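You operate a simulated robot arm through the tools that you are given. There is no shell and no other tool.

You run a simulated robot arm. Do the job below in one go: nothing can be reset, and whatever is moved stays where it is left.

## Task
Fill the steel measure heaped, then strike it level with the red bar.
Fine: tray in under the flow funnel, lever shut after; tray out to strike; bar put back. Set down upright: strike bar. Where these are worked on the way, their far stop is far enough and under half their travel is too little: sliding tray.

The check looks at the end state, three seconds after you hand in, the way a careful person would. Anything else that was tipped, shoved, dropped, spilled or broken makes it a failure.

## Robot
A 6-joint arm with a fingered hand, fixed in place. Base frame: the origin is on the floor under the middle of its stand, x ahead of it, y to its left, z up. Units: m, degrees, N and s.
With the tool pointing down near the work surface it reaches from about 0.34 to 0.82 m from the base axis. Its first joint turns from -166.0 to 166.0 degrees. Payload 4 kg.
The tool frame sits at the grasp point between the pads (the TCP): z along the fingers, y along the line on which they close. The tips reach 0.026 m beyond it. The gripper opens to 0.132 m; its body begins 0.073 m behind the TCP. The gripper is a hand of 5 fingers: y runs from the thumb to the fingers, the wrist lies at [0, 0, -0.239] in the tool frame.
Orientation is that of the tool frame in the base frame, as a unit quaternion [w, x, y, z]. With the fingers straight down and closing along the base's y, the tool's x points along the base's -x, its y along +y and its z along -z.

## Interface
- The arm moves only by the tool nudge_tool. Its arguments are lists of equal length, an entry for each row: "dp": the shift along the tool's x, y, z in units of 25 mm (1.0 is 25 mm), a list of three; "rotation": the turn, a rotation vector about the tool's x, y, z in units of 5 degrees (1.0 is 5 degrees), a list of three. In form: {"dp": [[x, y, z], ...], "rotation": [[wx, wy, wz], ...]}. A call has 1 to 20 rows; each row shifts and turns the commanded pose from where the row before left it, along the tool's axes as they then stand. A call with a number of a shift or a turn outside -1 to 1 is refused whole. A row lasts 0.2 s, in which the tool goes at most 0.05 m and 8.6 degrees; a call with a longer step from one row to the next is refused whole. Where a pose cannot be reached the arm comes as near as it can. A force on the tool above 40 N (or 10 N above the force at the start of the call, whichever is more), or a blocked arm, ends the call early, and 0.2 s more pass. In this call time passes only in rows, and 0.2 s behind the last. It gives the time, the measured TCP pose, the force on the tool (base axes), the opening and the grip force at its end, in the units of the frame above (readings bear some noise), with the torque about the TCP (base axes, N m) and any sound that the robot's microphone picked up, and new pictures: "pictures" is both (left out), scene, wrist or none.
- Cameras (640 x 400 px; columns grow to the right, rows downward): "scene" is fixed at [0.0485, 0.5003, 1.5325]; the picture's right is [-0.18, -0.98, 0.00], its down [-0.77, 0.14, -0.62] and it looks along [0.61, -0.11, -0.78] (base axes); focal length 366 px, centre (320, 200). "wrist" rides on the gripper at [0.084, 0.002, -0.097] in the tool frame; the picture's right is [-0.02, 1.00, 0.00], its down [-0.75, -0.02, -0.66] and it looks along [-0.66, -0.01, 0.75] (tool axes); focal length 270 px, centre (320, 200). There is no depth. A picture from a camera that has moved, and an enlarged one, comes with that camera's place and axes in the base frame and with its lens.
- move_fingers(finger1, finger2, finger3, finger4, thumb_bend): sets how far each is bent, from 0 (flat) to 100 (curled in); at 30 the hand is open as for a grip, at 70 the pads meet at the TCP. One left out holds its place. A second passes; each finger stops where it meets its share of the squeeze, and holds until it gets a number again. It is the only way to open and close the hand. It gives what a move gives, with no picture; readings hold the bend of each and the force on the fingers (four entries, about 0 where the hand has none), thumb and palm.
- inspect(camera, box): a new picture of the part [left, top, right, bottom] of that camera's present view, enlarged. It takes no simulated time.
- sign_off(): hands the job in; it is judged then, once.

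Nothing tells you positions but the pictures and the camera data. Unless the task says otherwise, let go and move clear before handing in.

The tools are called after "Request:" as a command line: name --argument value ..., lists and objects as JSON in quotes. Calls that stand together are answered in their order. nudge_tool: Moves the arm, as the interface text tells. Its arguments: {"type":"object","properties":{"dp":{"type":"array","items":{"type":"array","items":{"type":"number"}}},"rotation":{"type":"array","items":{"type":"array","items":{"type":"number"}}},"pictures":{"type":"string","enum":["both","scene","wrist","none"]}},"required":["dp","rotation"]} The other tools are called the same way: move_fingers (finger1, finger2, finger3, finger4, thumb_bend) moves the fingers one by one; inspect (camera, box) takes an enlarged picture of a part of a camera's view; sign_off () hands the job in.

At the start:

```text
clock: 0.0
tool_pos: [0.2931, 0.3592, 1.2373]
ee_rot: [0.0, 0.0, 1.0, 0.0]
force: [0.5, 0.3, -0.1]
moment: [0.0, -0.01, 0.01]
finger_gap: 0.1317
grasp_force: 0.0
shape: jaw
bend: [30.0, 30.0, 30.0, 30.0, 30.0]
finger forces: [0.0, 0.1, 0.1, 0.0, 0.0, 0.1]
```

scene: 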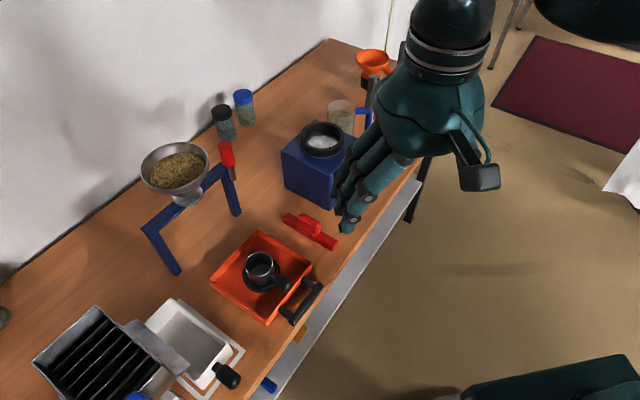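
wrist: 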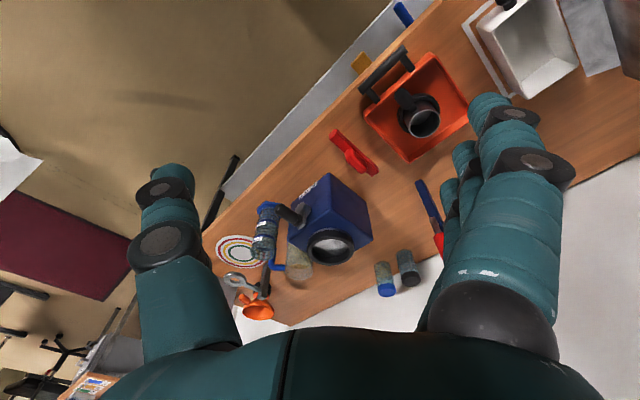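

I see a bench with a funnel of grain on a blue stand, an orange tray holding a steel measure, and a red strike bar beside it. I'll look closer before moving.

Request:
inspect --camera "scene" --box '[130, 120, 350, 340]'

Request:
inspect --camera "scene" --box '[120, 120, 260, 220]'

Request:
inspect --camera "scene" --box '[200, 200, 360, 340]'

Request:
inspect --camera "wrist" --box '[300, 0, 500, 280]'

```text
1.82 times, centred on (240, 230) of scene
camera zoom: at [0.0485, 0.5003, 1.5325], right [-0.18, -0.98, 0.0], down [-0.77, 0.14, -0.62], along [0.61, -0.11, -0.78], focal length 666 px, centre (466, 146)
```

zoom: 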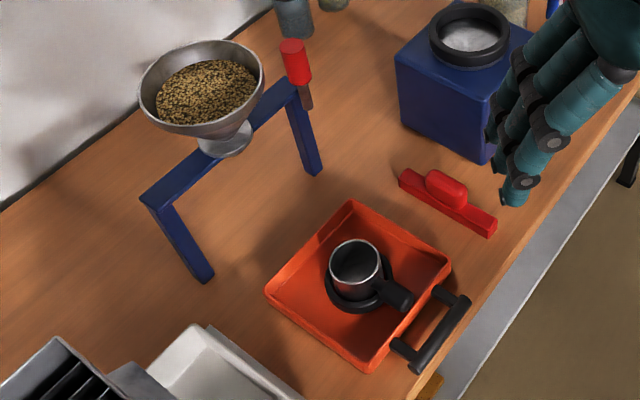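

```text
4.00 times, centred on (190, 170) of scene
camera zoom: at [0.0485, 0.5003, 1.5325], right [-0.18, -0.98, 0.0], down [-0.77, 0.14, -0.62], along [0.61, -0.11, -0.78], focal length 1465 px, centre (840, 320)
```

zoom: 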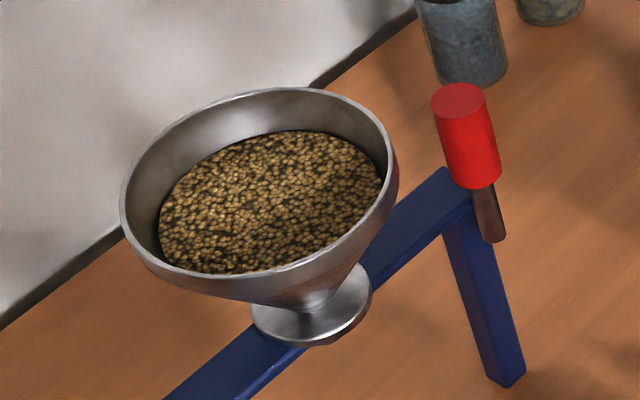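

```text
2.86 times, centred on (280, 270) of scene
camera zoom: at [0.0485, 0.5003, 1.5325], right [-0.18, -0.98, 0.0], down [-0.77, 0.14, -0.62], along [0.61, -0.11, -0.78], focal length 1047 px, centre (434, 0)
```

zoom: 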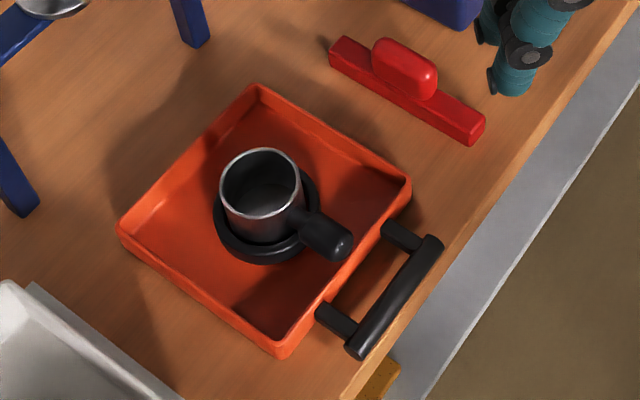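

```text
1.43 times, centred on (400, 140) of wrist
camera zoom: at [0.2066, 0.3611, 1.3341], right [0.02, 1.0, 0.0], down [0.75, -0.02, 0.66], along [0.66, -0.01, -0.75], focal length 386 px, centre (206, 286)
```

zoom: 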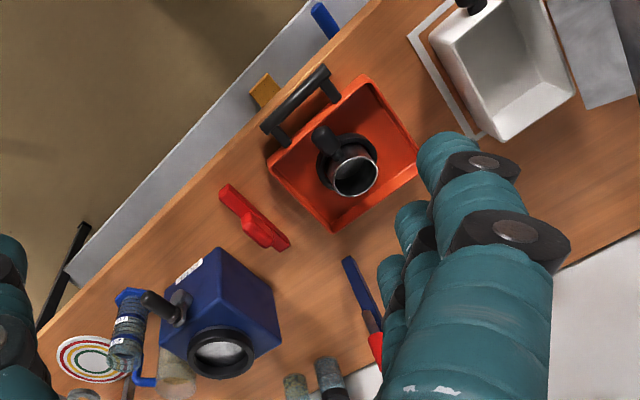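

I take the bench edge to run at about 45° to the base. The tray, with the measure in it, slides toward the blue stand, and the red lever is near the stand's right end. I'll turn the wrist so its camera looks into the bench and gives me a second view.

Request:
nudge_tool --dp '[[0, 0, 0], [0, 0, 0], [0, 0, 0], [0, 0, 0], [0, 0, 0], [0, 0, 0], [0, 0, 0], [0, 0, 0], [0, 0, 0]]' --rotation '[[0, 0, -1], [0, 0, -1], [0, 0, -1], [0, 0, -1], [0, 0, -1], [0, 0, -1], [0, 0, -1], [0, 0, -1], [0, 0, -1]]'

```text
clock: 2.0
tool_pos: [0.2916, 0.36, 1.2375]
ee_rot: [0.0, -0.383, 0.924, -0.001]
force: [0.0, 0.2, -0.4]
moment: [0.01, 0.02, 0.01]
finger_gap: 0.132
grasp_force: 0.1
shape: jaw
bend: [30.0, 30.0, 30.0, 30.0, 30.0]
finger forces: [0.1, 0.0, 0.1, 0.0, 0.1, 0.0]
camera wrist: at [0.2301, 0.3006, 1.334], right [-0.69, 0.72, 0.0], down [0.54, 0.52, 0.66], along [0.47, 0.46, -0.75], focal length 270 px, centre (320, 200)
```

scene: 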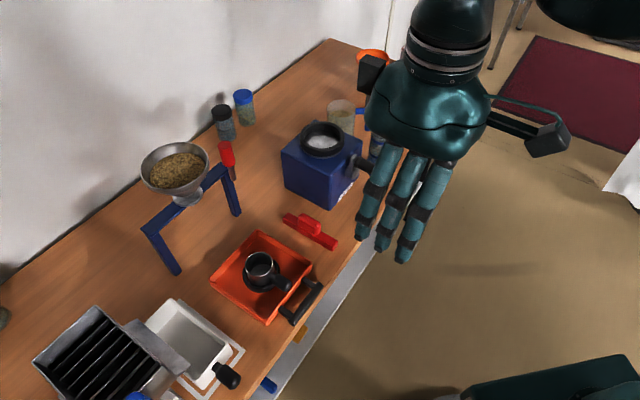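
wrist: 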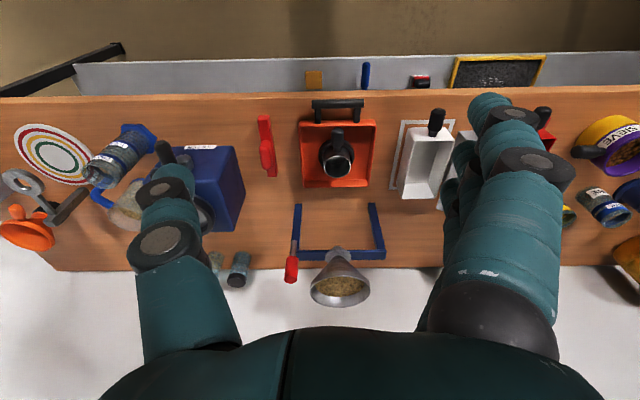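

The camera now looks straight into the bench and everything lies along its view. I'll zoom in on the stand, the lever, the tray and the bar.

Request:
inspect --camera "wrist" --box '[250, 190, 410, 310]'

Request:
inspect --camera "wrist" --box '[240, 80, 400, 200]'

Request:
inspect --camera "scene" --box '[130, 130, 250, 290]'

```text
3.33 times, centred on (330, 250) of wrist
camera zoom: at [0.2301, 0.3006, 1.334], right [-0.69, 0.72, 0.0], down [0.54, 0.52, 0.66], along [0.47, 0.46, -0.75], focal length 901 px, centre (287, 33)
```

zoom: 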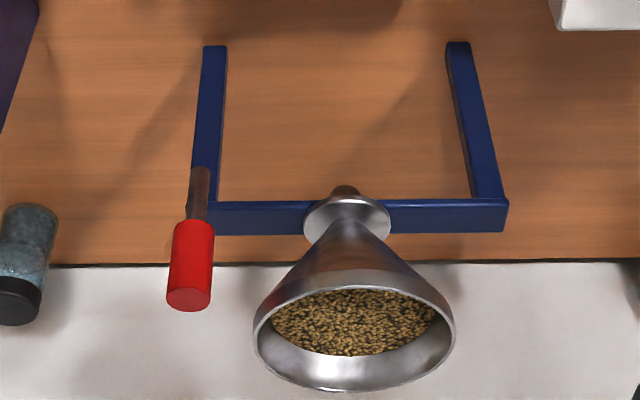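

```text
3.33 times, centred on (320, 140) of wrist
camera zoom: at [0.2301, 0.3006, 1.334], right [-0.69, 0.72, 0.0], down [0.54, 0.52, 0.66], along [0.47, 0.46, -0.75], focal length 901 px, centre (320, 400)
```

zoom: 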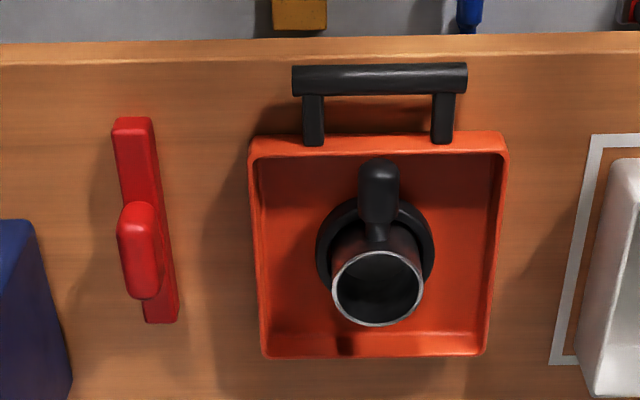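

```text
2.50 times, centred on (190, 210) of scene
camera zoom: at [0.0485, 0.5003, 1.5325], right [-0.18, -0.98, 0.0], down [-0.77, 0.14, -0.62], along [0.61, -0.11, -0.78], focal length 916 px, centre (645, 175)
```

zoom: 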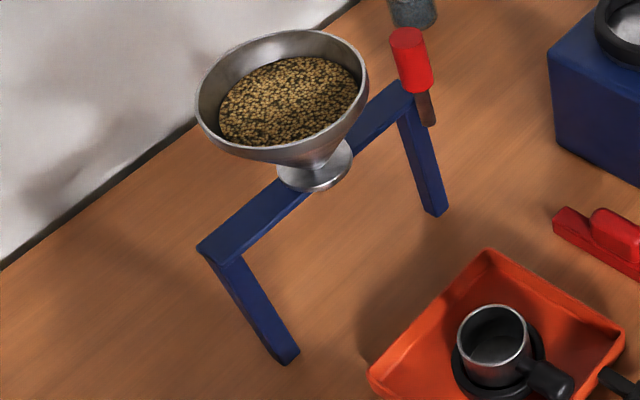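

The triangulated positions agree between the two views. The bench top is at z≈0.78, the tray handle bar at about (0.354, 0.473, 0.80) and the measure rim at about (0.440, 0.560, 0.844). The funnel rim is at about (0.567, 0.688, 1.03) and the lever handle at about (0.612, 0.591, 0.97–1.03). Next I turn the hand so the thumb is on the bench side for gripping the tray handle, lowering as it turns.

Request:
nudge_tool --dp '[[0, 0, 0.5], [0, 0, 0.5], [0, 0, 0.5], [0, 0, 0.5], [0, 0, 0.5], [0, 0, 0.5], [0, 0, 0.5], [0, 0, 0.5], [0, 0, 0.5], [0, 0, 0.5], [0, 0, 0.5], [0, 0, 0.5], [0, 0, 0.5], [0, 0, 0.5], [0, 0, 0.5], [0, 0, 0.5], [0, 0, 0.5], [0, 0, 0.5]]' --rotation '[[0, 0, -1], [0, 0, -1], [0, 0, -1], [0, 0, -1], [0, 0, -1], [0, 0, -1], [0, 0, -1], [0, 0, -1], [0, 0, -1], [0, 0, -1], [0, 0, -1], [0, 0, -1], [0, 0, -1], [0, 0, -1], [0, 0, -1], [0, 0, -1], [0, 0, -1], [0, 0, -1]]'

```text
clock: 5.8
tool_pos: [0.2909, 0.3601, 1.0115]
ee_rot: [0.001, 0.924, -0.382, 0.0]
force: [-0.4, -0.1, 0.5]
moment: [0.04, 0.02, -0.05]
finger_gap: 0.1316
grasp_force: 0.0
shape: jaw
bend: [30.0, 30.0, 30.0, 30.0, 30.0]
finger forces: [0.0, 0.1, 0.1, 0.0, 0.0, 0.0]
camera wrist: at [0.3496, 0.2982, 1.1087], right [-0.72, -0.69, 0.0], down [-0.52, 0.54, 0.66], along [-0.46, 0.47, -0.75], focal length 270 px, centre (320, 200)
```

scene: 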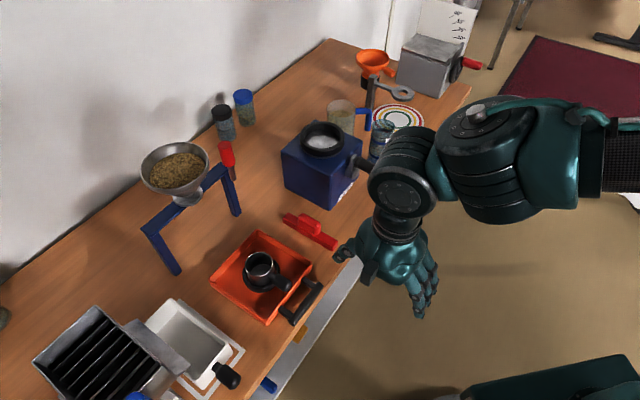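
wrist: 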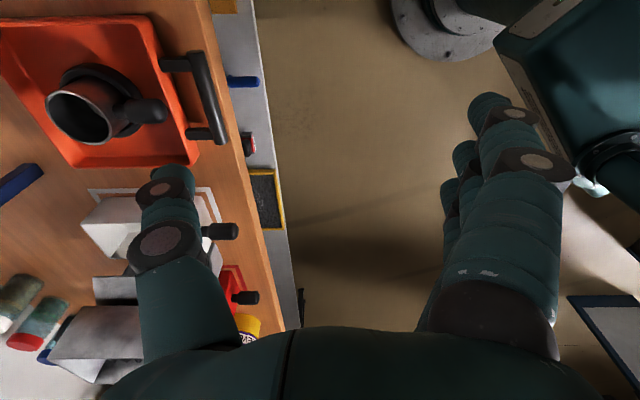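

The wrist looks along the bench and the tray handle is in view at the upper left. I'll half-bend the thumb so it fits the gap behind the handle bar, then move above the bar.

Request:
move_fingers --thumb_bend 55

Request:
nudge_tool --dp '[[-0.25, -1, 0.4], [-0.25, -1, 0.4], [-0.25, -1, 0.4], [-0.25, -1, 0.4], [-0.25, -1, 0.4], [0, 0, 0]]' --rotation '[[0, 0, 0], [0, 0, 0], [0, 0, 0], [0, 0, 0], [0, 0, 0], [0, 0, 0]]'

```text
clock: 6.8
tool_pos: [0.2915, 0.3583, 1.0123]
ee_rot: [0.0, 0.924, -0.383, 0.0]
force: [-0.2, 0.0, 0.0]
moment: [0.03, 0.0, 0.0]
finger_gap: 0.0991
grasp_force: 0.1
shape: fingers
bend: [30.0, 30.0, 30.0, 30.0, 55.0]
finger forces: [0.0, 0.1, 0.0, 0.0, 0.0, 0.0]
```

```text
clock: 8.2
tool_pos: [0.3573, 0.4683, 0.9608]
ee_rot: [0.0, 0.924, -0.382, -0.001]
force: [-0.2, -0.2, -0.4]
moment: [-0.01, 0.01, 0.02]
finger_gap: 0.0993
grasp_force: 0.0
shape: fingers
bend: [30.0, 30.0, 30.0, 30.0, 55.0]
finger forces: [0.0, 0.0, 0.0, 0.0, 0.0, 0.0]
camera wrist: at [0.4154, 0.4089, 1.0584], right [-0.72, -0.69, 0.0], down [-0.52, 0.54, 0.66], along [-0.46, 0.47, -0.75], focal length 270 px, centre (320, 200)
```

scene: 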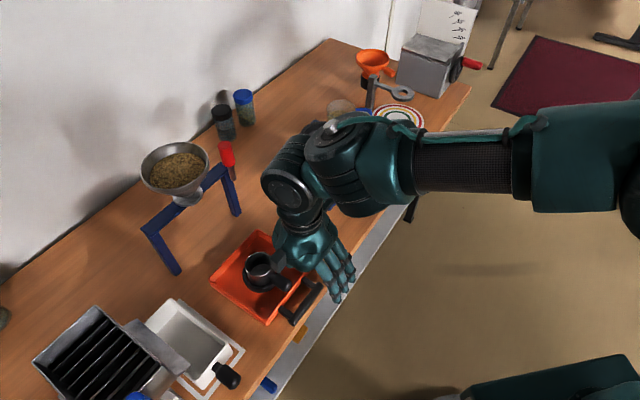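
wrist: 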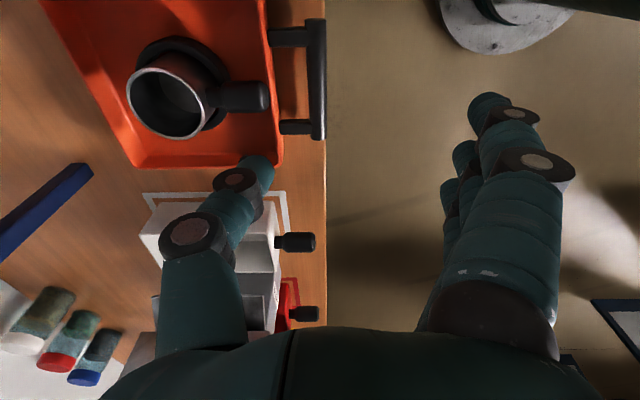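

The hand is above the handle, so I'll zoom in to compare the gap behind the bar with the thumb's thickness.

Request:
inspect --camera "wrist" --box '[210, 0, 370, 200]'

Request:
inspect --camera "scene" --box '[240, 220, 380, 340]'

```text
2.00 times, centred on (290, 100) of wrist
camera zoom: at [0.4154, 0.4089, 1.0584], right [-0.72, -0.69, 0.0], down [-0.52, 0.54, 0.66], along [-0.46, 0.47, -0.75], focal length 541 px, centre (380, 400)
```

zoom: 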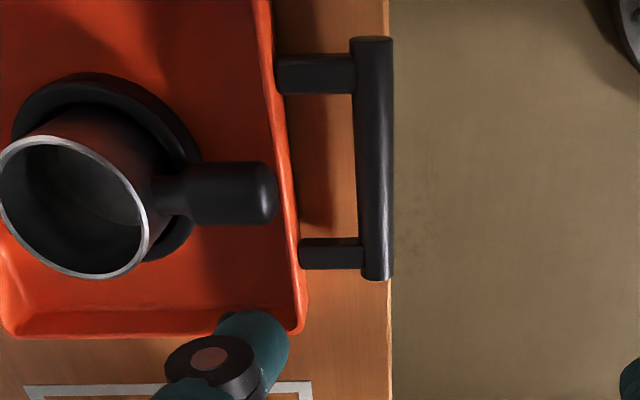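

```text
3.33 times, centred on (310, 280) of scene
camera zoom: at [0.0485, 0.5003, 1.5325], right [-0.18, -0.98, 0.0], down [-0.77, 0.14, -0.62], along [0.61, -0.11, -0.78], focal length 1221 px, centre (353, -67)
```

zoom: 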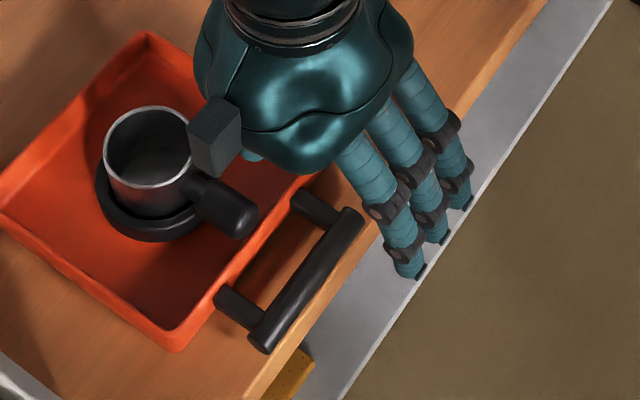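

The gap is about 29 mm and the thumb about 20 mm thick, so it fits if centred. I'll shift the hand 8 mm toward the front and come down partway, then look again.

Request:
nudge_tool --dp '[[0, 0.32, 0], [0, 0, 1], [0, 0, 1], [0, 0, 1], [0, 0, 0.6], [0, 0, 0]]' --rotation '[[0, 0, 0], [0, 0, 0], [0, 0, 0], [0, 0, 0], [0, 0, 0], [0, 0, 0]]'

Request:
inspect --camera "wrist" --box '[190, 0, 390, 230]'

```text
clock: 9.6
tool_pos: [0.353, 0.4645, 0.8701]
ee_rot: [-0.001, 0.924, -0.383, 0.001]
force: [-0.4, 0.5, -0.6]
moment: [-0.03, -0.02, 0.01]
finger_gap: 0.0991
grasp_force: 0.0
shape: fingers
bend: [30.0, 30.0, 30.0, 30.0, 55.0]
finger forces: [0.0, 0.0, 0.1, 0.0, 0.0, 0.0]
camera wrist: at [0.4105, 0.4032, 0.9681], right [-0.72, -0.69, 0.0], down [-0.52, 0.54, 0.66], along [-0.46, 0.47, -0.75], focal length 270 px, centre (320, 200)
```

scene: 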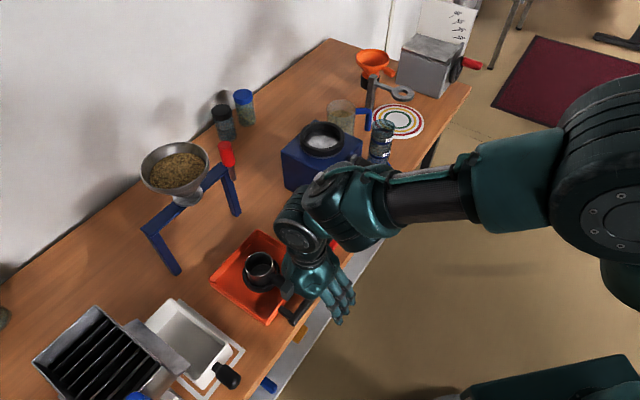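
wrist: 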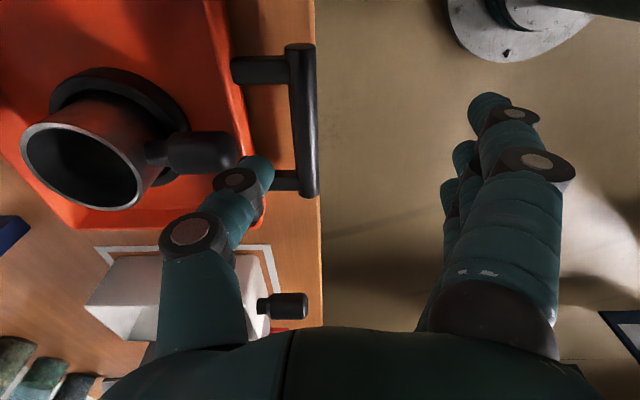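

```text
1.74 times, centred on (290, 115) of wrist
camera zoom: at [0.4105, 0.4032, 0.9681], right [-0.72, -0.69, 0.0], down [-0.52, 0.54, 0.66], along [-0.46, 0.47, -0.75], focal length 470 px, centre (372, 348)
```

zoom: 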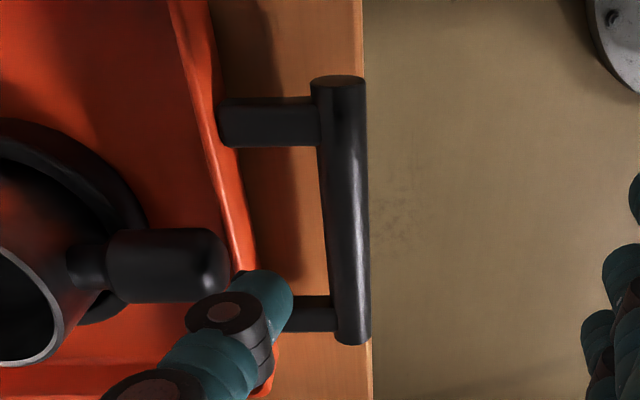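

The thumb lines up with the gap between the two posts. I'll straighten it slightly, shift the hand 7.5 mm toward the front and 5 mm to the right, and lower further.

Request:
move_fingers --thumb_bend 50

Request:
nudge_tool --dp '[[0.2, 0.3, 0], [0, 0, 0.6], [0, 0, 0.6], [0, 0, 0]]' --rotation '[[0, 0, 0], [0, 0, 0], [0, 0, 0], [0, 0, 0]]' --pictures "wrist"

Request:
inspect --camera "wrist" --box '[190, 60, 390, 240]'

Request:
inspect --camera "scene" --box '[230, 220, 390, 340]'

```text
clock: 10.6
tool_pos: [0.3525, 0.4637, 0.8708]
ee_rot: [0.0, 0.924, -0.383, 0.0]
force: [-0.4, 0.2, -1.3]
moment: [-0.01, -0.01, 0.01]
finger_gap: 0.1063
grasp_force: 0.0
shape: fingers
bend: [30.0, 30.0, 30.0, 30.0, 50.0]
finger forces: [0.1, 0.1, 0.0, 0.0, 0.0, 0.0]
```

```text
clock: 11.6
tool_pos: [0.3507, 0.4538, 0.8408]
ee_rot: [0.0, 0.924, -0.383, 0.0]
force: [-0.7, 0.7, 0.4]
moment: [0.01, 0.0, 0.0]
finger_gap: 0.1064
grasp_force: 0.1
shape: fingers
bend: [30.0, 30.0, 30.0, 30.0, 50.0]
finger forces: [0.0, 0.1, 0.0, 0.0, 0.0, 0.1]
camera wrist: at [0.4089, 0.3945, 0.9387], right [-0.72, -0.69, 0.0], down [-0.52, 0.54, 0.66], along [-0.46, 0.47, -0.75], focal length 270 px, centre (320, 200)
```

wrist: 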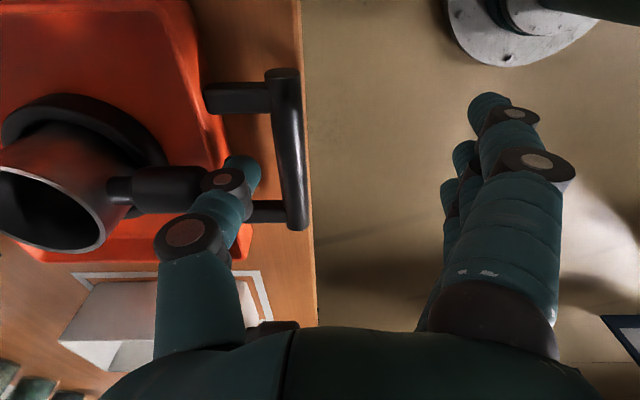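

```text
2.22 times, centred on (290, 150) of wrist
camera zoom: at [0.4089, 0.3945, 0.9387], right [-0.72, -0.69, 0.0], down [-0.52, 0.54, 0.66], along [-0.46, 0.47, -0.75], focal length 601 px, centre (387, 311)
```

zoom: 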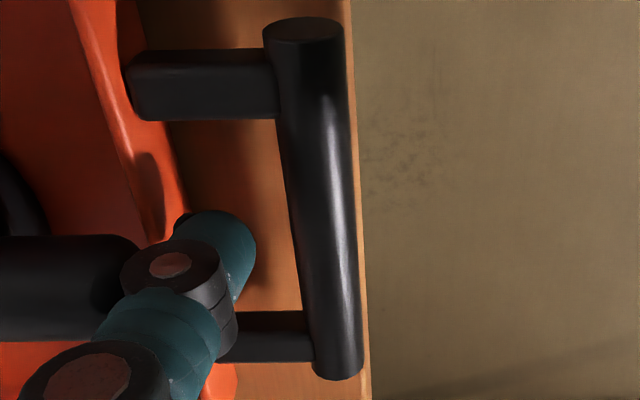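

```text
3.33 times, centred on (310, 280) of scene
camera zoom: at [0.0485, 0.5003, 1.5325], right [-0.18, -0.98, 0.0], down [-0.77, 0.14, -0.62], along [0.61, -0.11, -0.78], focal length 1221 px, centre (353, -67)
```

zoom: 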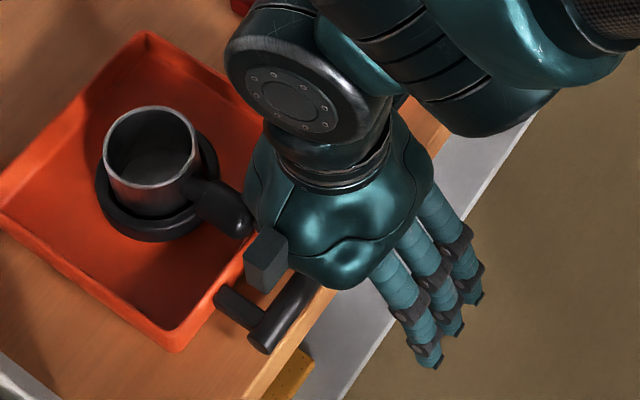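

The thumb would graze the tray rim by about 1.5 mm, so I'll shift 4.5 mm more toward the front and lower to z≈0.82.

Request:
nudge_tool --dp '[[0, 0.18, 0], [0, 0, 0.4], [0, 0, 0.43], [0, 0, 0]]' --rotation '[[0, 0, 0], [0, 0, 0], [0, 0, 0], [0, 0, 0]]' --pictures "wrist"

Request:
inspect --camera "wrist" --box '[190, 60, 390, 240]'

```text
clock: 12.6
tool_pos: [0.3472, 0.4525, 0.8209]
ee_rot: [0.0, 0.924, -0.382, 0.0]
force: [0.8, 0.1, 0.0]
moment: [0.01, 0.01, -0.02]
finger_gap: 0.1061
grasp_force: 0.1
shape: fingers
bend: [30.0, 30.0, 30.0, 30.0, 50.0]
finger forces: [0.0, 0.0, 0.0, 0.0, 0.0, 0.0]
camera wrist: at [0.405, 0.3915, 0.918], right [-0.72, -0.69, 0.0], down [-0.52, 0.54, 0.66], along [-0.46, 0.47, -0.75], focal length 270 px, centre (320, 200)
```

wrist: 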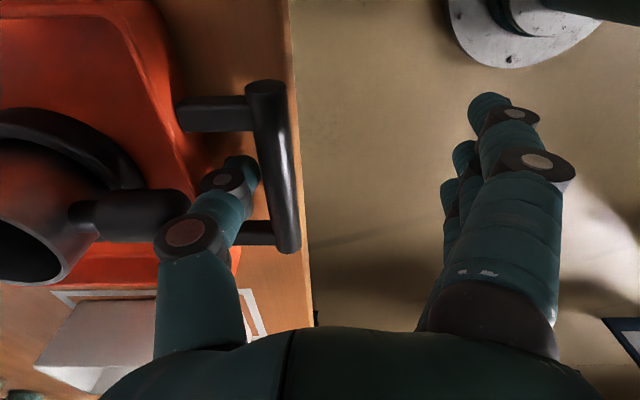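

```text
2.22 times, centred on (290, 150) of wrist
camera zoom: at [0.405, 0.3915, 0.918], right [-0.72, -0.69, 0.0], down [-0.52, 0.54, 0.66], along [-0.46, 0.47, -0.75], focal length 601 px, centre (387, 311)
```

zoom: 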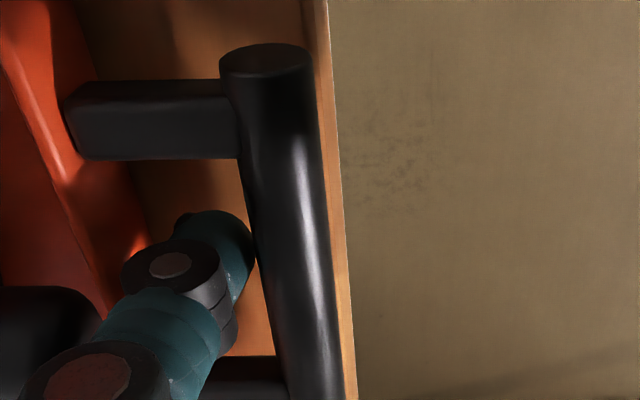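

The thumb is in the gap with no contact. I'll lower 5 mm more and start closing the fingers onto the front of the bar.

Request:
nudge_tool --dp '[[0, 0, 0.2], [0, 0, 0]]' --rotation '[[0, 0, 0], [0, 0, 0]]' --pictures "none"

Request:
move_fingers --finger1 62 --finger2 62 --finger3 62 --finger4 62

Request:
inspect --camera "wrist" --box '[160, 50, 560, 300]'

Request:
inspect --camera "scene" --box '[230, 220, 390, 340]'

```text
clock: 13.2
tool_pos: [0.3479, 0.4532, 0.8163]
ee_rot: [0.0, 0.924, -0.383, 0.0]
force: [0.3, 0.0, 0.4]
moment: [-0.01, 0.0, 0.03]
finger_gap: 0.1065
grasp_force: 0.0
shape: fingers
bend: [30.0, 30.0, 30.0, 30.0, 50.0]
finger forces: [0.0, 0.0, 0.1, 0.0, 0.0, 0.0]
```

```text
clock: 14.2
tool_pos: [0.3477, 0.4518, 0.8174]
ee_rot: [0.0, 0.924, -0.382, 0.001]
force: [0.2, -0.1, -0.9]
moment: [0.0, -0.01, 0.0]
finger_gap: 0.0569
grasp_force: 0.0
shape: fingers
bend: [62.0, 62.0, 62.0, 62.0, 50.0]
finger forces: [0.1, 0.0, 0.0, 0.0, 0.1, 0.0]
```

```text
1.60 times, centred on (360, 175) of wrist
camera zoom: at [0.405, 0.3914, 0.9133], right [-0.72, -0.69, 0.0], down [-0.52, 0.54, 0.66], along [-0.46, 0.47, -0.75], focal length 432 px, centre (256, 240)
```

zoom: 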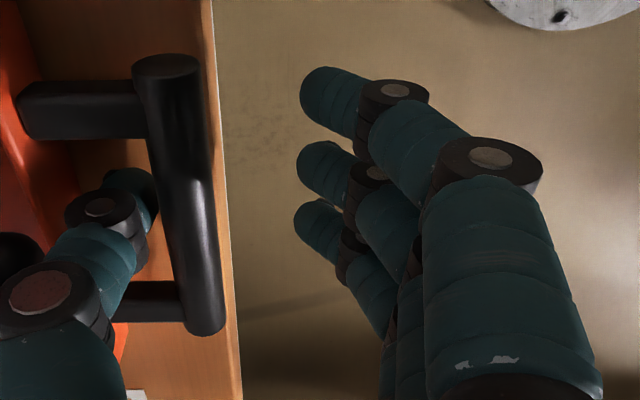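

```text
3.33 times, centred on (310, 280) of scene
camera zoom: at [0.0485, 0.5003, 1.5325], right [-0.18, -0.98, 0.0], down [-0.77, 0.14, -0.62], along [0.61, -0.11, -0.78], focal length 1221 px, centre (353, -67)
```

zoom: 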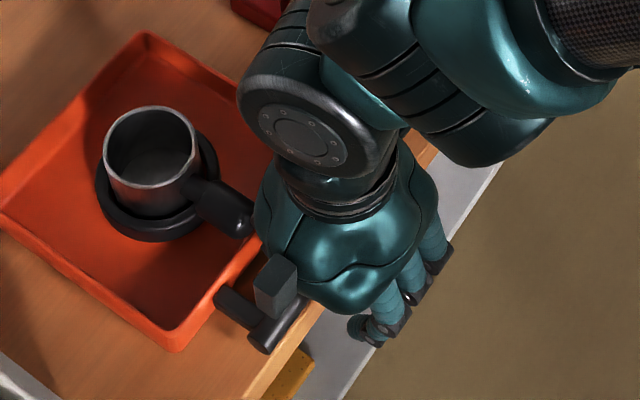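

The fingertips now sit above and in front of the bar, so clamping risks lifting it. The thumb alone sits in the gap and can push the tray wall and pull the bar, so I'll try a gentle 2 cm push toward the stand.

Request:
nudge_tool --dp '[[0, -0.2, 0], [0, -0.2, 0], [0, -0.2, 0], [0, -0.2, 0], [0, 0, 0]]' --rotation '[[0, 0, 0], [0, 0, 0], [0, 0, 0], [0, 0, 0], [0, 0, 0]]'

```text
clock: 15.4
tool_pos: [0.3611, 0.4669, 0.8166]
ee_rot: [0.001, 0.924, -0.383, 0.0]
force: [-1.6, -1.3, 0.0]
moment: [-0.03, -0.03, 0.0]
finger_gap: 0.0554
grasp_force: 0.8
shape: fingers
bend: [62.0, 62.0, 62.0, 62.0, 51.0]
finger forces: [0.1, 0.1, 0.0, 0.0, 1.7, 0.0]
camera wrist: at [0.4194, 0.4055, 0.913], right [-0.72, -0.69, 0.0], down [-0.52, 0.54, 0.66], along [-0.46, 0.47, -0.75], focal length 270 px, centre (320, 200)
```

scene: 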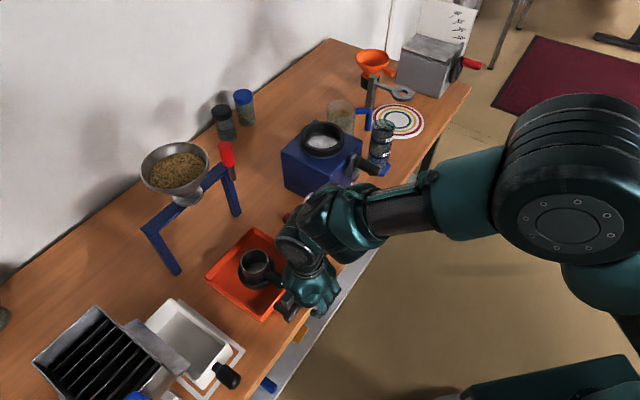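
wrist: 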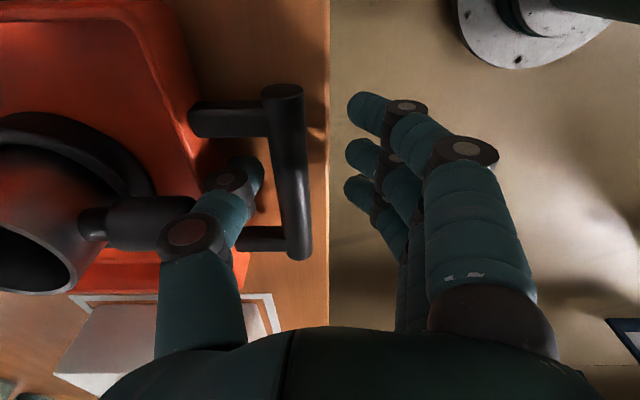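

The tray slides in with about 2 N. I'll keep pushing 8 cm, then check clearance between the wrist and the funnel.

Request:
nudge_tool --dp '[[0, -0.4, 0], [0, -0.4, 0], [0, -0.4, 0], [0, -0.4, 0], [0, -0.4, 0], [0, -0.4, 0], [0, -0.4, 0], [0, 0, 0]]' --rotation '[[0, 0, 0], [0, 0, 0], [0, 0, 0], [0, 0, 0], [0, 0, 0], [0, 0, 0], [0, 0, 0], [0, 0, 0]]'

```text
clock: 17.2
tool_pos: [0.4131, 0.516, 0.8169]
ee_rot: [0.0, 0.924, -0.383, 0.0]
force: [-0.5, 0.3, 0.5]
moment: [-0.01, -0.01, 0.01]
finger_gap: 0.0562
grasp_force: 0.0
shape: fingers
bend: [62.0, 62.0, 62.0, 62.0, 51.0]
finger forces: [0.0, 0.0, 0.1, 0.0, 0.7, 0.0]
camera wrist: at [0.4693, 0.4549, 0.913], right [-0.72, -0.69, 0.0], down [-0.52, 0.54, 0.66], along [-0.46, 0.47, -0.75], focal length 270 px, centre (320, 200)
```

scene: 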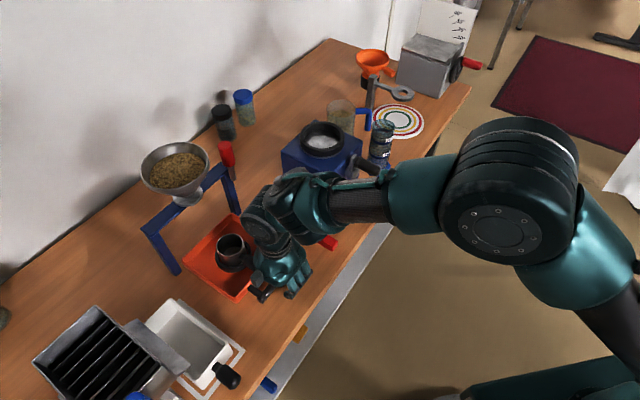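
wrist: 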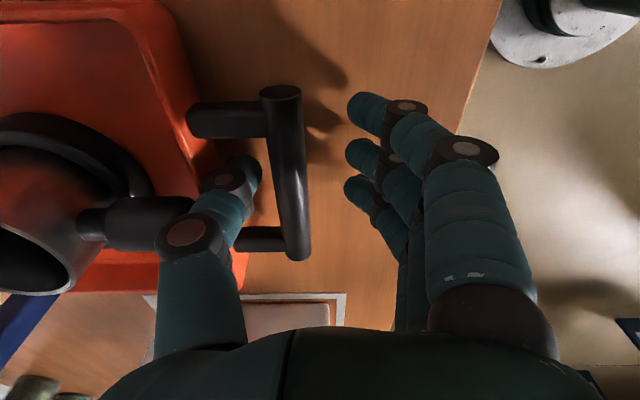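

About half the travel is done. Before going further I'll tilt the hand about 15° so the wrist leans back from the funnel, and drop 5 mm to keep the thumb hooked.

Request:
nudge_tool --dp '[[0, 0, 0.07], [0, 0, 0.07], [0, 0, 0.06], [0, 0, 0]]' --rotation '[[1, 0, 0], [1, 0, 0], [1, 0, 0], [0, 0, 0]]'

Request:
inspect --camera "scene" --box '[130, 130, 350, 310]'

```text
clock: 18.2
tool_pos: [0.4115, 0.5154, 0.8141]
ee_rot: [-0.122, 0.916, -0.379, 0.051]
force: [-4.2, -4.9, 13.5]
moment: [-0.2, 0.23, 0.0]
finger_gap: 0.0534
grasp_force: 8.2
shape: fingers
bend: [64.0, 64.0, 64.0, 64.0, 51.0]
finger forces: [3.7, 3.7, 3.5, 3.5, 2.0, 0.0]
stopped in row 4: the force on the tool passed its limit at 42 N (the readings are from after the stop); the commanded pose is now the measured one
camera wrist: at [0.452, 0.4373, 0.9078], right [-0.7, -0.67, -0.26], down [-0.64, 0.42, 0.64], along [-0.32, 0.62, -0.72], focal length 270 px, centre (320, 200)
```

scene: 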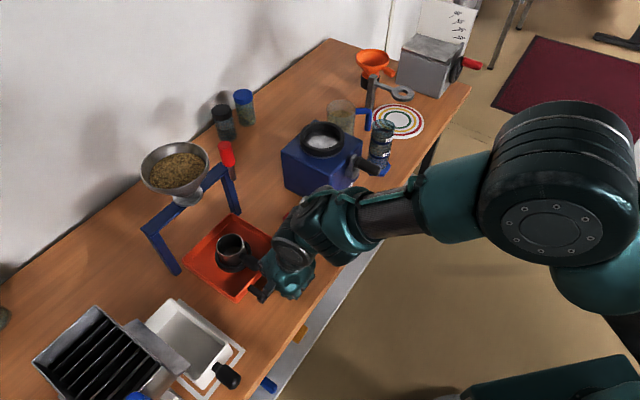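
wrist: 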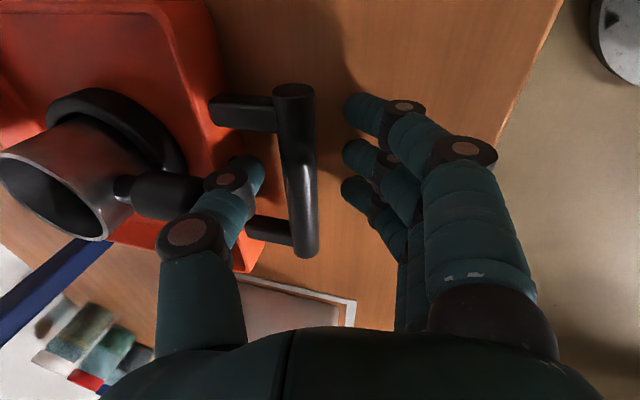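

```text
2.22 times, centred on (240, 220) of scene
camera zoom: at [0.0485, 0.5003, 1.5325], right [-0.18, -0.98, 0.0], down [-0.77, 0.14, -0.62], along [0.61, -0.11, -0.78], focal length 814 px, centre (498, 156)
```

zoom: 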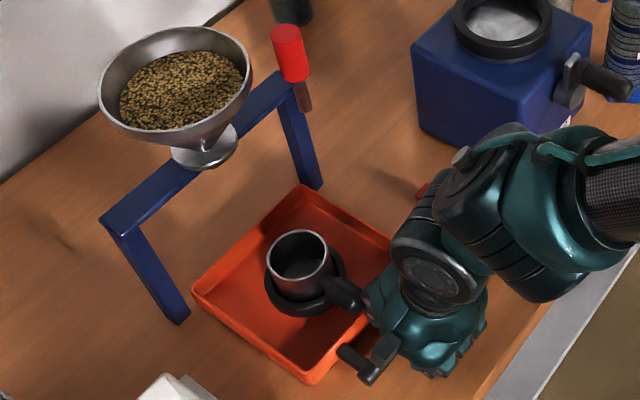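

Tilting pressed the curled fingers onto the bench, so I'll lift 8 mm and take most of the tilt back out. By my numbers the wrist still clears the funnel rim by several centimetres.

Request:
nudge_tool --dp '[[0, -0.083, -0.31], [0, 0, 0], [0, 0, 0], [0, 0, 0]]' --rotation '[[0, 0, 0], [-1, 0, 0], [-1, 0, 0], [0, 0, 0]]'

Request:
inspect --camera "wrist" --box '[160, 60, 400, 280]'

```text
clock: 19.2
tool_pos: [0.4117, 0.515, 0.8216]
ee_rot: [-0.042, 0.923, -0.382, 0.018]
force: [-0.4, 0.0, 0.9]
moment: [-0.02, 0.01, 0.0]
finger_gap: 0.0558
grasp_force: 0.4
shape: fingers
bend: [62.0, 62.0, 62.0, 62.0, 50.0]
finger forces: [0.0, 0.0, 0.0, 0.0, 0.1, 0.0]
camera wrist: at [0.4638, 0.4494, 0.9184], right [-0.72, -0.69, -0.09], down [-0.56, 0.5, 0.66], along [-0.41, 0.52, -0.75], focal length 270 px, centre (320, 200)
```

scene: 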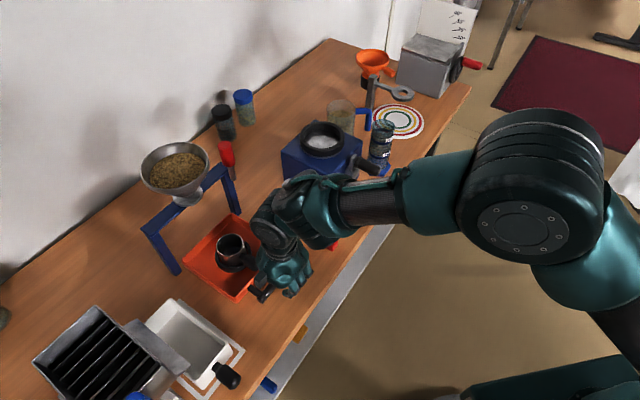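
wrist: 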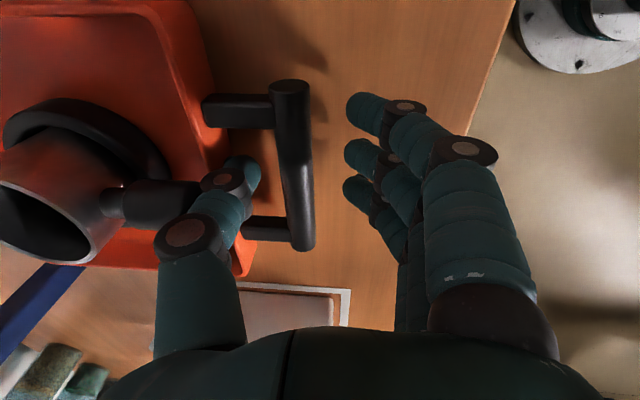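

```text
1.82 times, centred on (280, 170) of wrist
camera zoom: at [0.4638, 0.4494, 0.9184], right [-0.72, -0.69, -0.09], down [-0.56, 0.5, 0.66], along [-0.41, 0.52, -0.75], focal length 491 px, centre (393, 254)
```

zoom: 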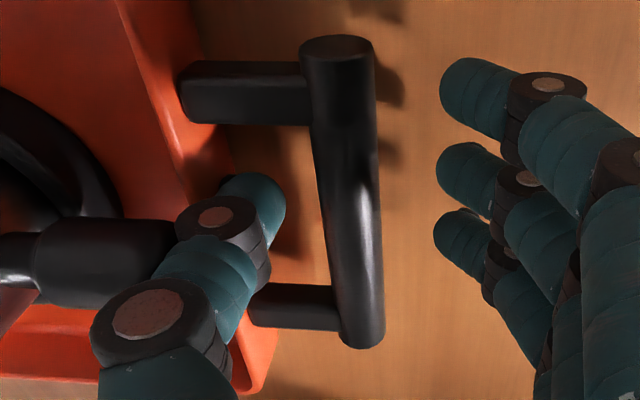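

The thumb is still in the gap and now touches the tray wall. I'll push on another 6 cm.

Request:
nudge_tool --dp '[[0, -0.4, 0.035], [0, -0.4, 0.035], [0, -0.4, 0.035], [0, -0.4, 0.035], [0, -0.4, 0.035], [0, -0.4, 0.035], [0, 0, 0]]' --rotation '[[0, 0, 0], [0, 0, 0], [0, 0, 0], [0, 0, 0], [0, 0, 0], [0, 0, 0], [0, 0, 0]]'

Request:
inspect --camera "scene" --box '[130, 130, 350, 310]'

```text
clock: 20.8
tool_pos: [0.4543, 0.5602, 0.8232]
ee_rot: [-0.044, 0.921, -0.386, 0.015]
force: [-1.0, -0.1, -0.4]
moment: [-0.03, -0.01, -0.01]
finger_gap: 0.0548
grasp_force: 0.4
shape: fingers
bend: [62.0, 62.0, 62.0, 62.0, 51.0]
finger forces: [0.0, 0.0, 0.1, 0.0, 1.3, 0.1]
camera wrist: at [0.5051, 0.4917, 0.9179], right [-0.72, -0.68, -0.09], down [-0.56, 0.5, 0.66], along [-0.41, 0.53, -0.74], focal length 270 px, centre (320, 200)
```

scene: 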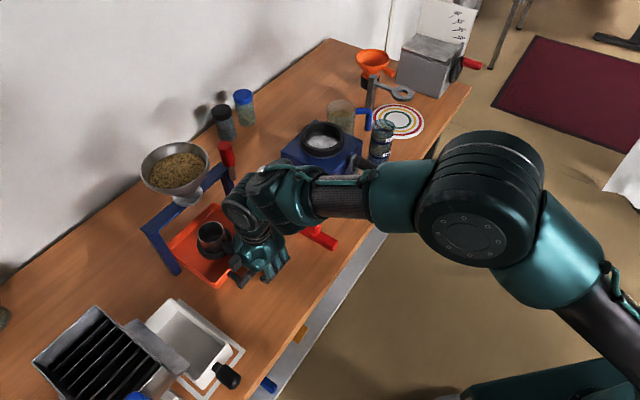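
wrist: 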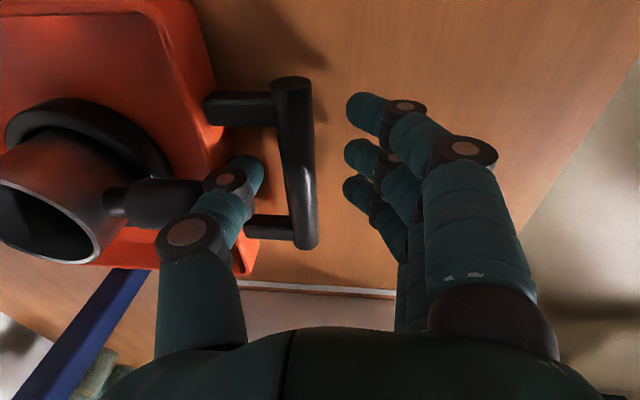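

```text
2.22 times, centred on (240, 220) of scene
camera zoom: at [0.0485, 0.5003, 1.5325], right [-0.18, -0.98, 0.0], down [-0.77, 0.14, -0.62], along [0.61, -0.11, -0.78], focal length 814 px, centre (498, 156)
```

zoom: 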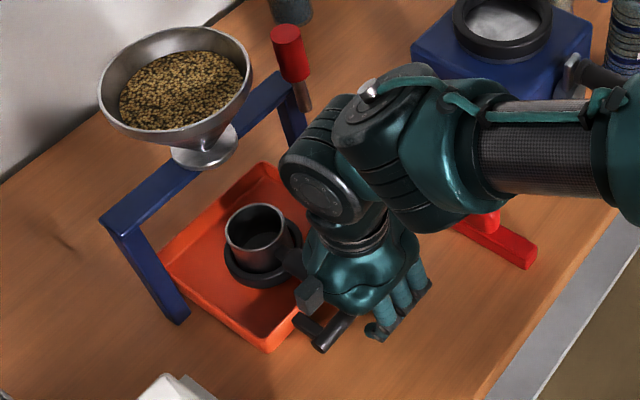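

The measure is about 3–4 cm short of the funnel outlet, so I'll continue slowly and watch for the far stop.

Request:
nudge_tool --dp '[[0, -0.25, 0.03], [0, -0.25, 0.03], [0, -0.25, 0.03], [0, -0.25, 0.03], [0, -0.25, 0.03], [0, 0, 0]]' --rotation '[[0, 0, 0], [0, 0, 0], [0, 0, 0], [0, 0, 0], [0, 0, 0], [0, 0, 0]]'

Request:
inspect --camera "scene" --box '[130, 130, 350, 310]'

```text
clock: 22.2
tool_pos: [0.4723, 0.5839, 0.8204]
ee_rot: [-0.044, 0.921, -0.386, 0.014]
force: [-2.5, -5.4, 2.0]
moment: [0.03, -0.08, -0.08]
finger_gap: 0.0526
grasp_force: 3.3
shape: fingers
bend: [62.0, 62.0, 62.0, 62.0, 51.0]
finger forces: [0.0, 0.0, 0.1, 0.0, 5.9, 0.0]
out of reach, approached as far as the arm can: row 3
camera wrist: at [0.5235, 0.516, 0.9162], right [-0.72, -0.68, -0.09], down [-0.56, 0.5, 0.66], along [-0.41, 0.53, -0.74], focal length 270 px, centre (320, 200)
```

scene: 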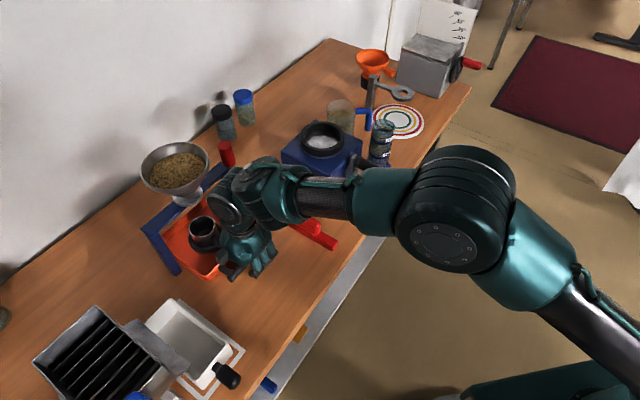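
wrist: 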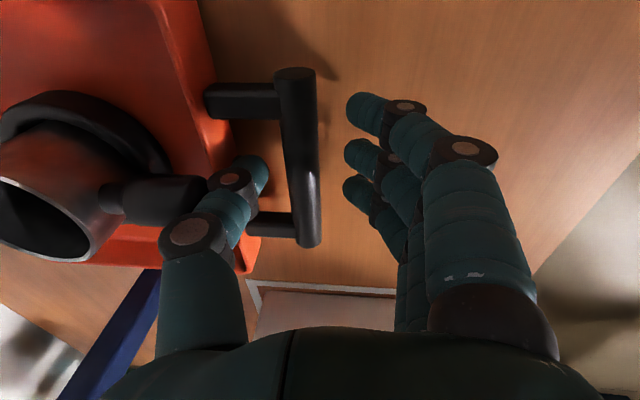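

```text
2.22 times, centred on (240, 220) of scene
camera zoom: at [0.0485, 0.5003, 1.5325], right [-0.18, -0.98, 0.0], down [-0.77, 0.14, -0.62], along [0.61, -0.11, -0.78], focal length 814 px, centre (498, 156)
```

zoom: 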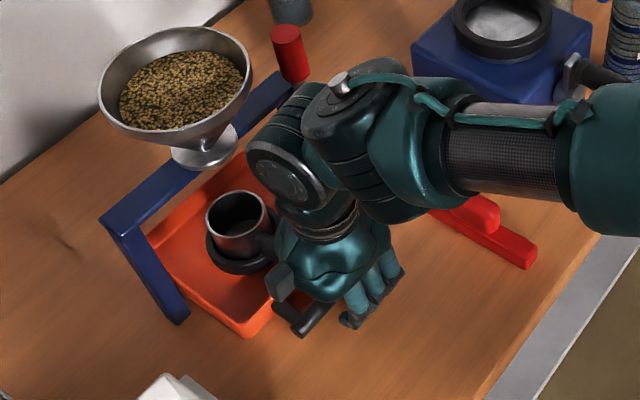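

The measure looks nearly under the spout and the force has risen, which may be the far stop. I'll press a few millimetres more to confirm.

Request:
nudge_tool --dp '[[0, -0.16, 0.01], [0, -0.16, 0.01], [0, 0, 0]]' --rotation '[[0, 0, 0], [0, 0, 0], [0, 0, 0]]'

Request:
inspect --camera "scene" --box '[140, 150, 280, 290]'

Request:
inspect --camera "wrist" --box '[0, 0, 330, 280]'

```text
clock: 23.0
tool_pos: [0.4777, 0.59, 0.821]
ee_rot: [-0.043, 0.921, -0.386, 0.013]
force: [-7.8, -14.6, 7.4]
moment: [0.15, -0.17, -0.2]
finger_gap: 0.0447
grasp_force: 8.6
shape: fingers
bend: [62.0, 62.0, 62.0, 62.0, 54.0]
finger forces: [0.1, 0.0, 0.0, 0.0, 17.0, 0.0]
out of reach, approached as far as the arm can: row 2
camera wrist: at [0.5285, 0.5219, 0.9166], right [-0.72, -0.68, -0.09], down [-0.56, 0.5, 0.66], along [-0.41, 0.53, -0.74], focal length 270 px, centre (320, 200)
```

scene: 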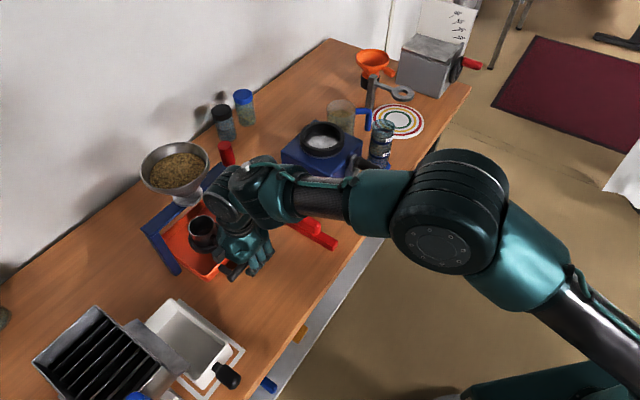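
wrist: 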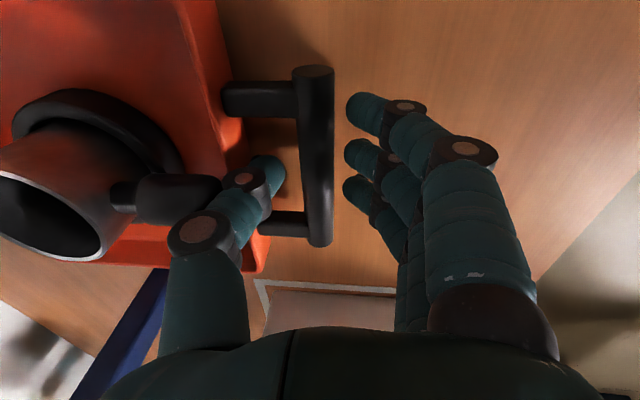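

```text
2.86 times, centred on (210, 220) of scene
camera zoom: at [0.0485, 0.5003, 1.5325], right [-0.18, -0.98, 0.0], down [-0.77, 0.14, -0.62], along [0.61, -0.11, -0.78], focal length 1047 px, centre (634, 143)
```

zoom: 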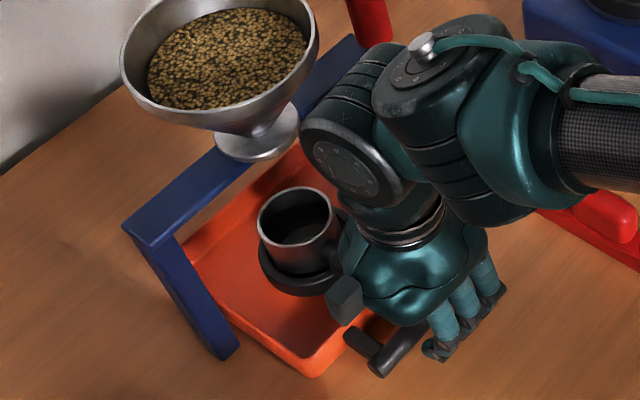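

```text
1.43 times, centred on (165, 140) of wrist
camera zoom: at [0.5285, 0.5219, 0.9166], right [-0.72, -0.68, -0.09], down [-0.56, 0.5, 0.66], along [-0.41, 0.53, -0.74], focal length 386 px, centre (541, 286)
```

zoom: 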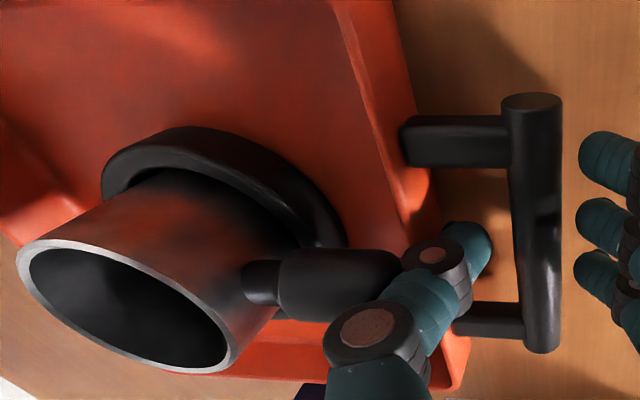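

The thumb force rose to 17 N and the measure didn't move, so the tray is at its far stop. I'll back off 1 cm to unload the thumb and lift it straight out of the gap.

Request:
nudge_tool --dp '[[0, 0.2, -0.02], [0, 0.16, -0.02], [0, -0.035, -0.4], [0, -0.035, -0.4], [0, -0.07, -0.8], [0, -0.08, -1], [0, -0.08, -1], [0, 0, 0]]' --rotation '[[0, 0, 0], [0, 0, 0], [0, 0, 0], [0, 0, 0], [0, 0, 0], [0, 0, 0], [0, 0, 0], [0, 0, 0]]'

```text
clock: 24.8
tool_pos: [0.4694, 0.5832, 0.9113]
ee_rot: [-0.043, 0.922, -0.386, 0.013]
force: [-0.7, 0.1, 0.0]
moment: [0.01, 0.0, -0.01]
finger_gap: 0.0565
grasp_force: 0.0
shape: fingers
bend: [62.0, 62.0, 62.0, 62.0, 50.0]
finger forces: [0.1, 0.1, 0.0, 0.1, 0.1, 0.1]
camera wrist: at [0.5218, 0.5152, 1.0078], right [-0.72, -0.68, -0.09], down [-0.56, 0.5, 0.66], along [-0.41, 0.53, -0.74], focal length 270 px, centre (320, 200)
```

scene: 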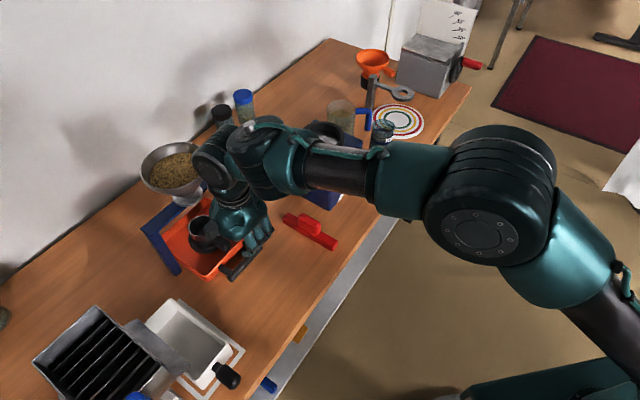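
wrist: 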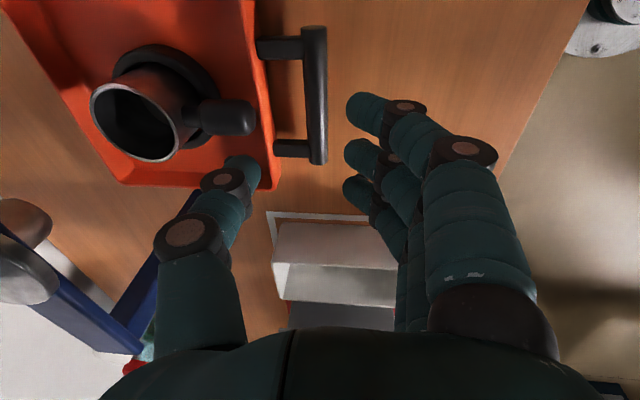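

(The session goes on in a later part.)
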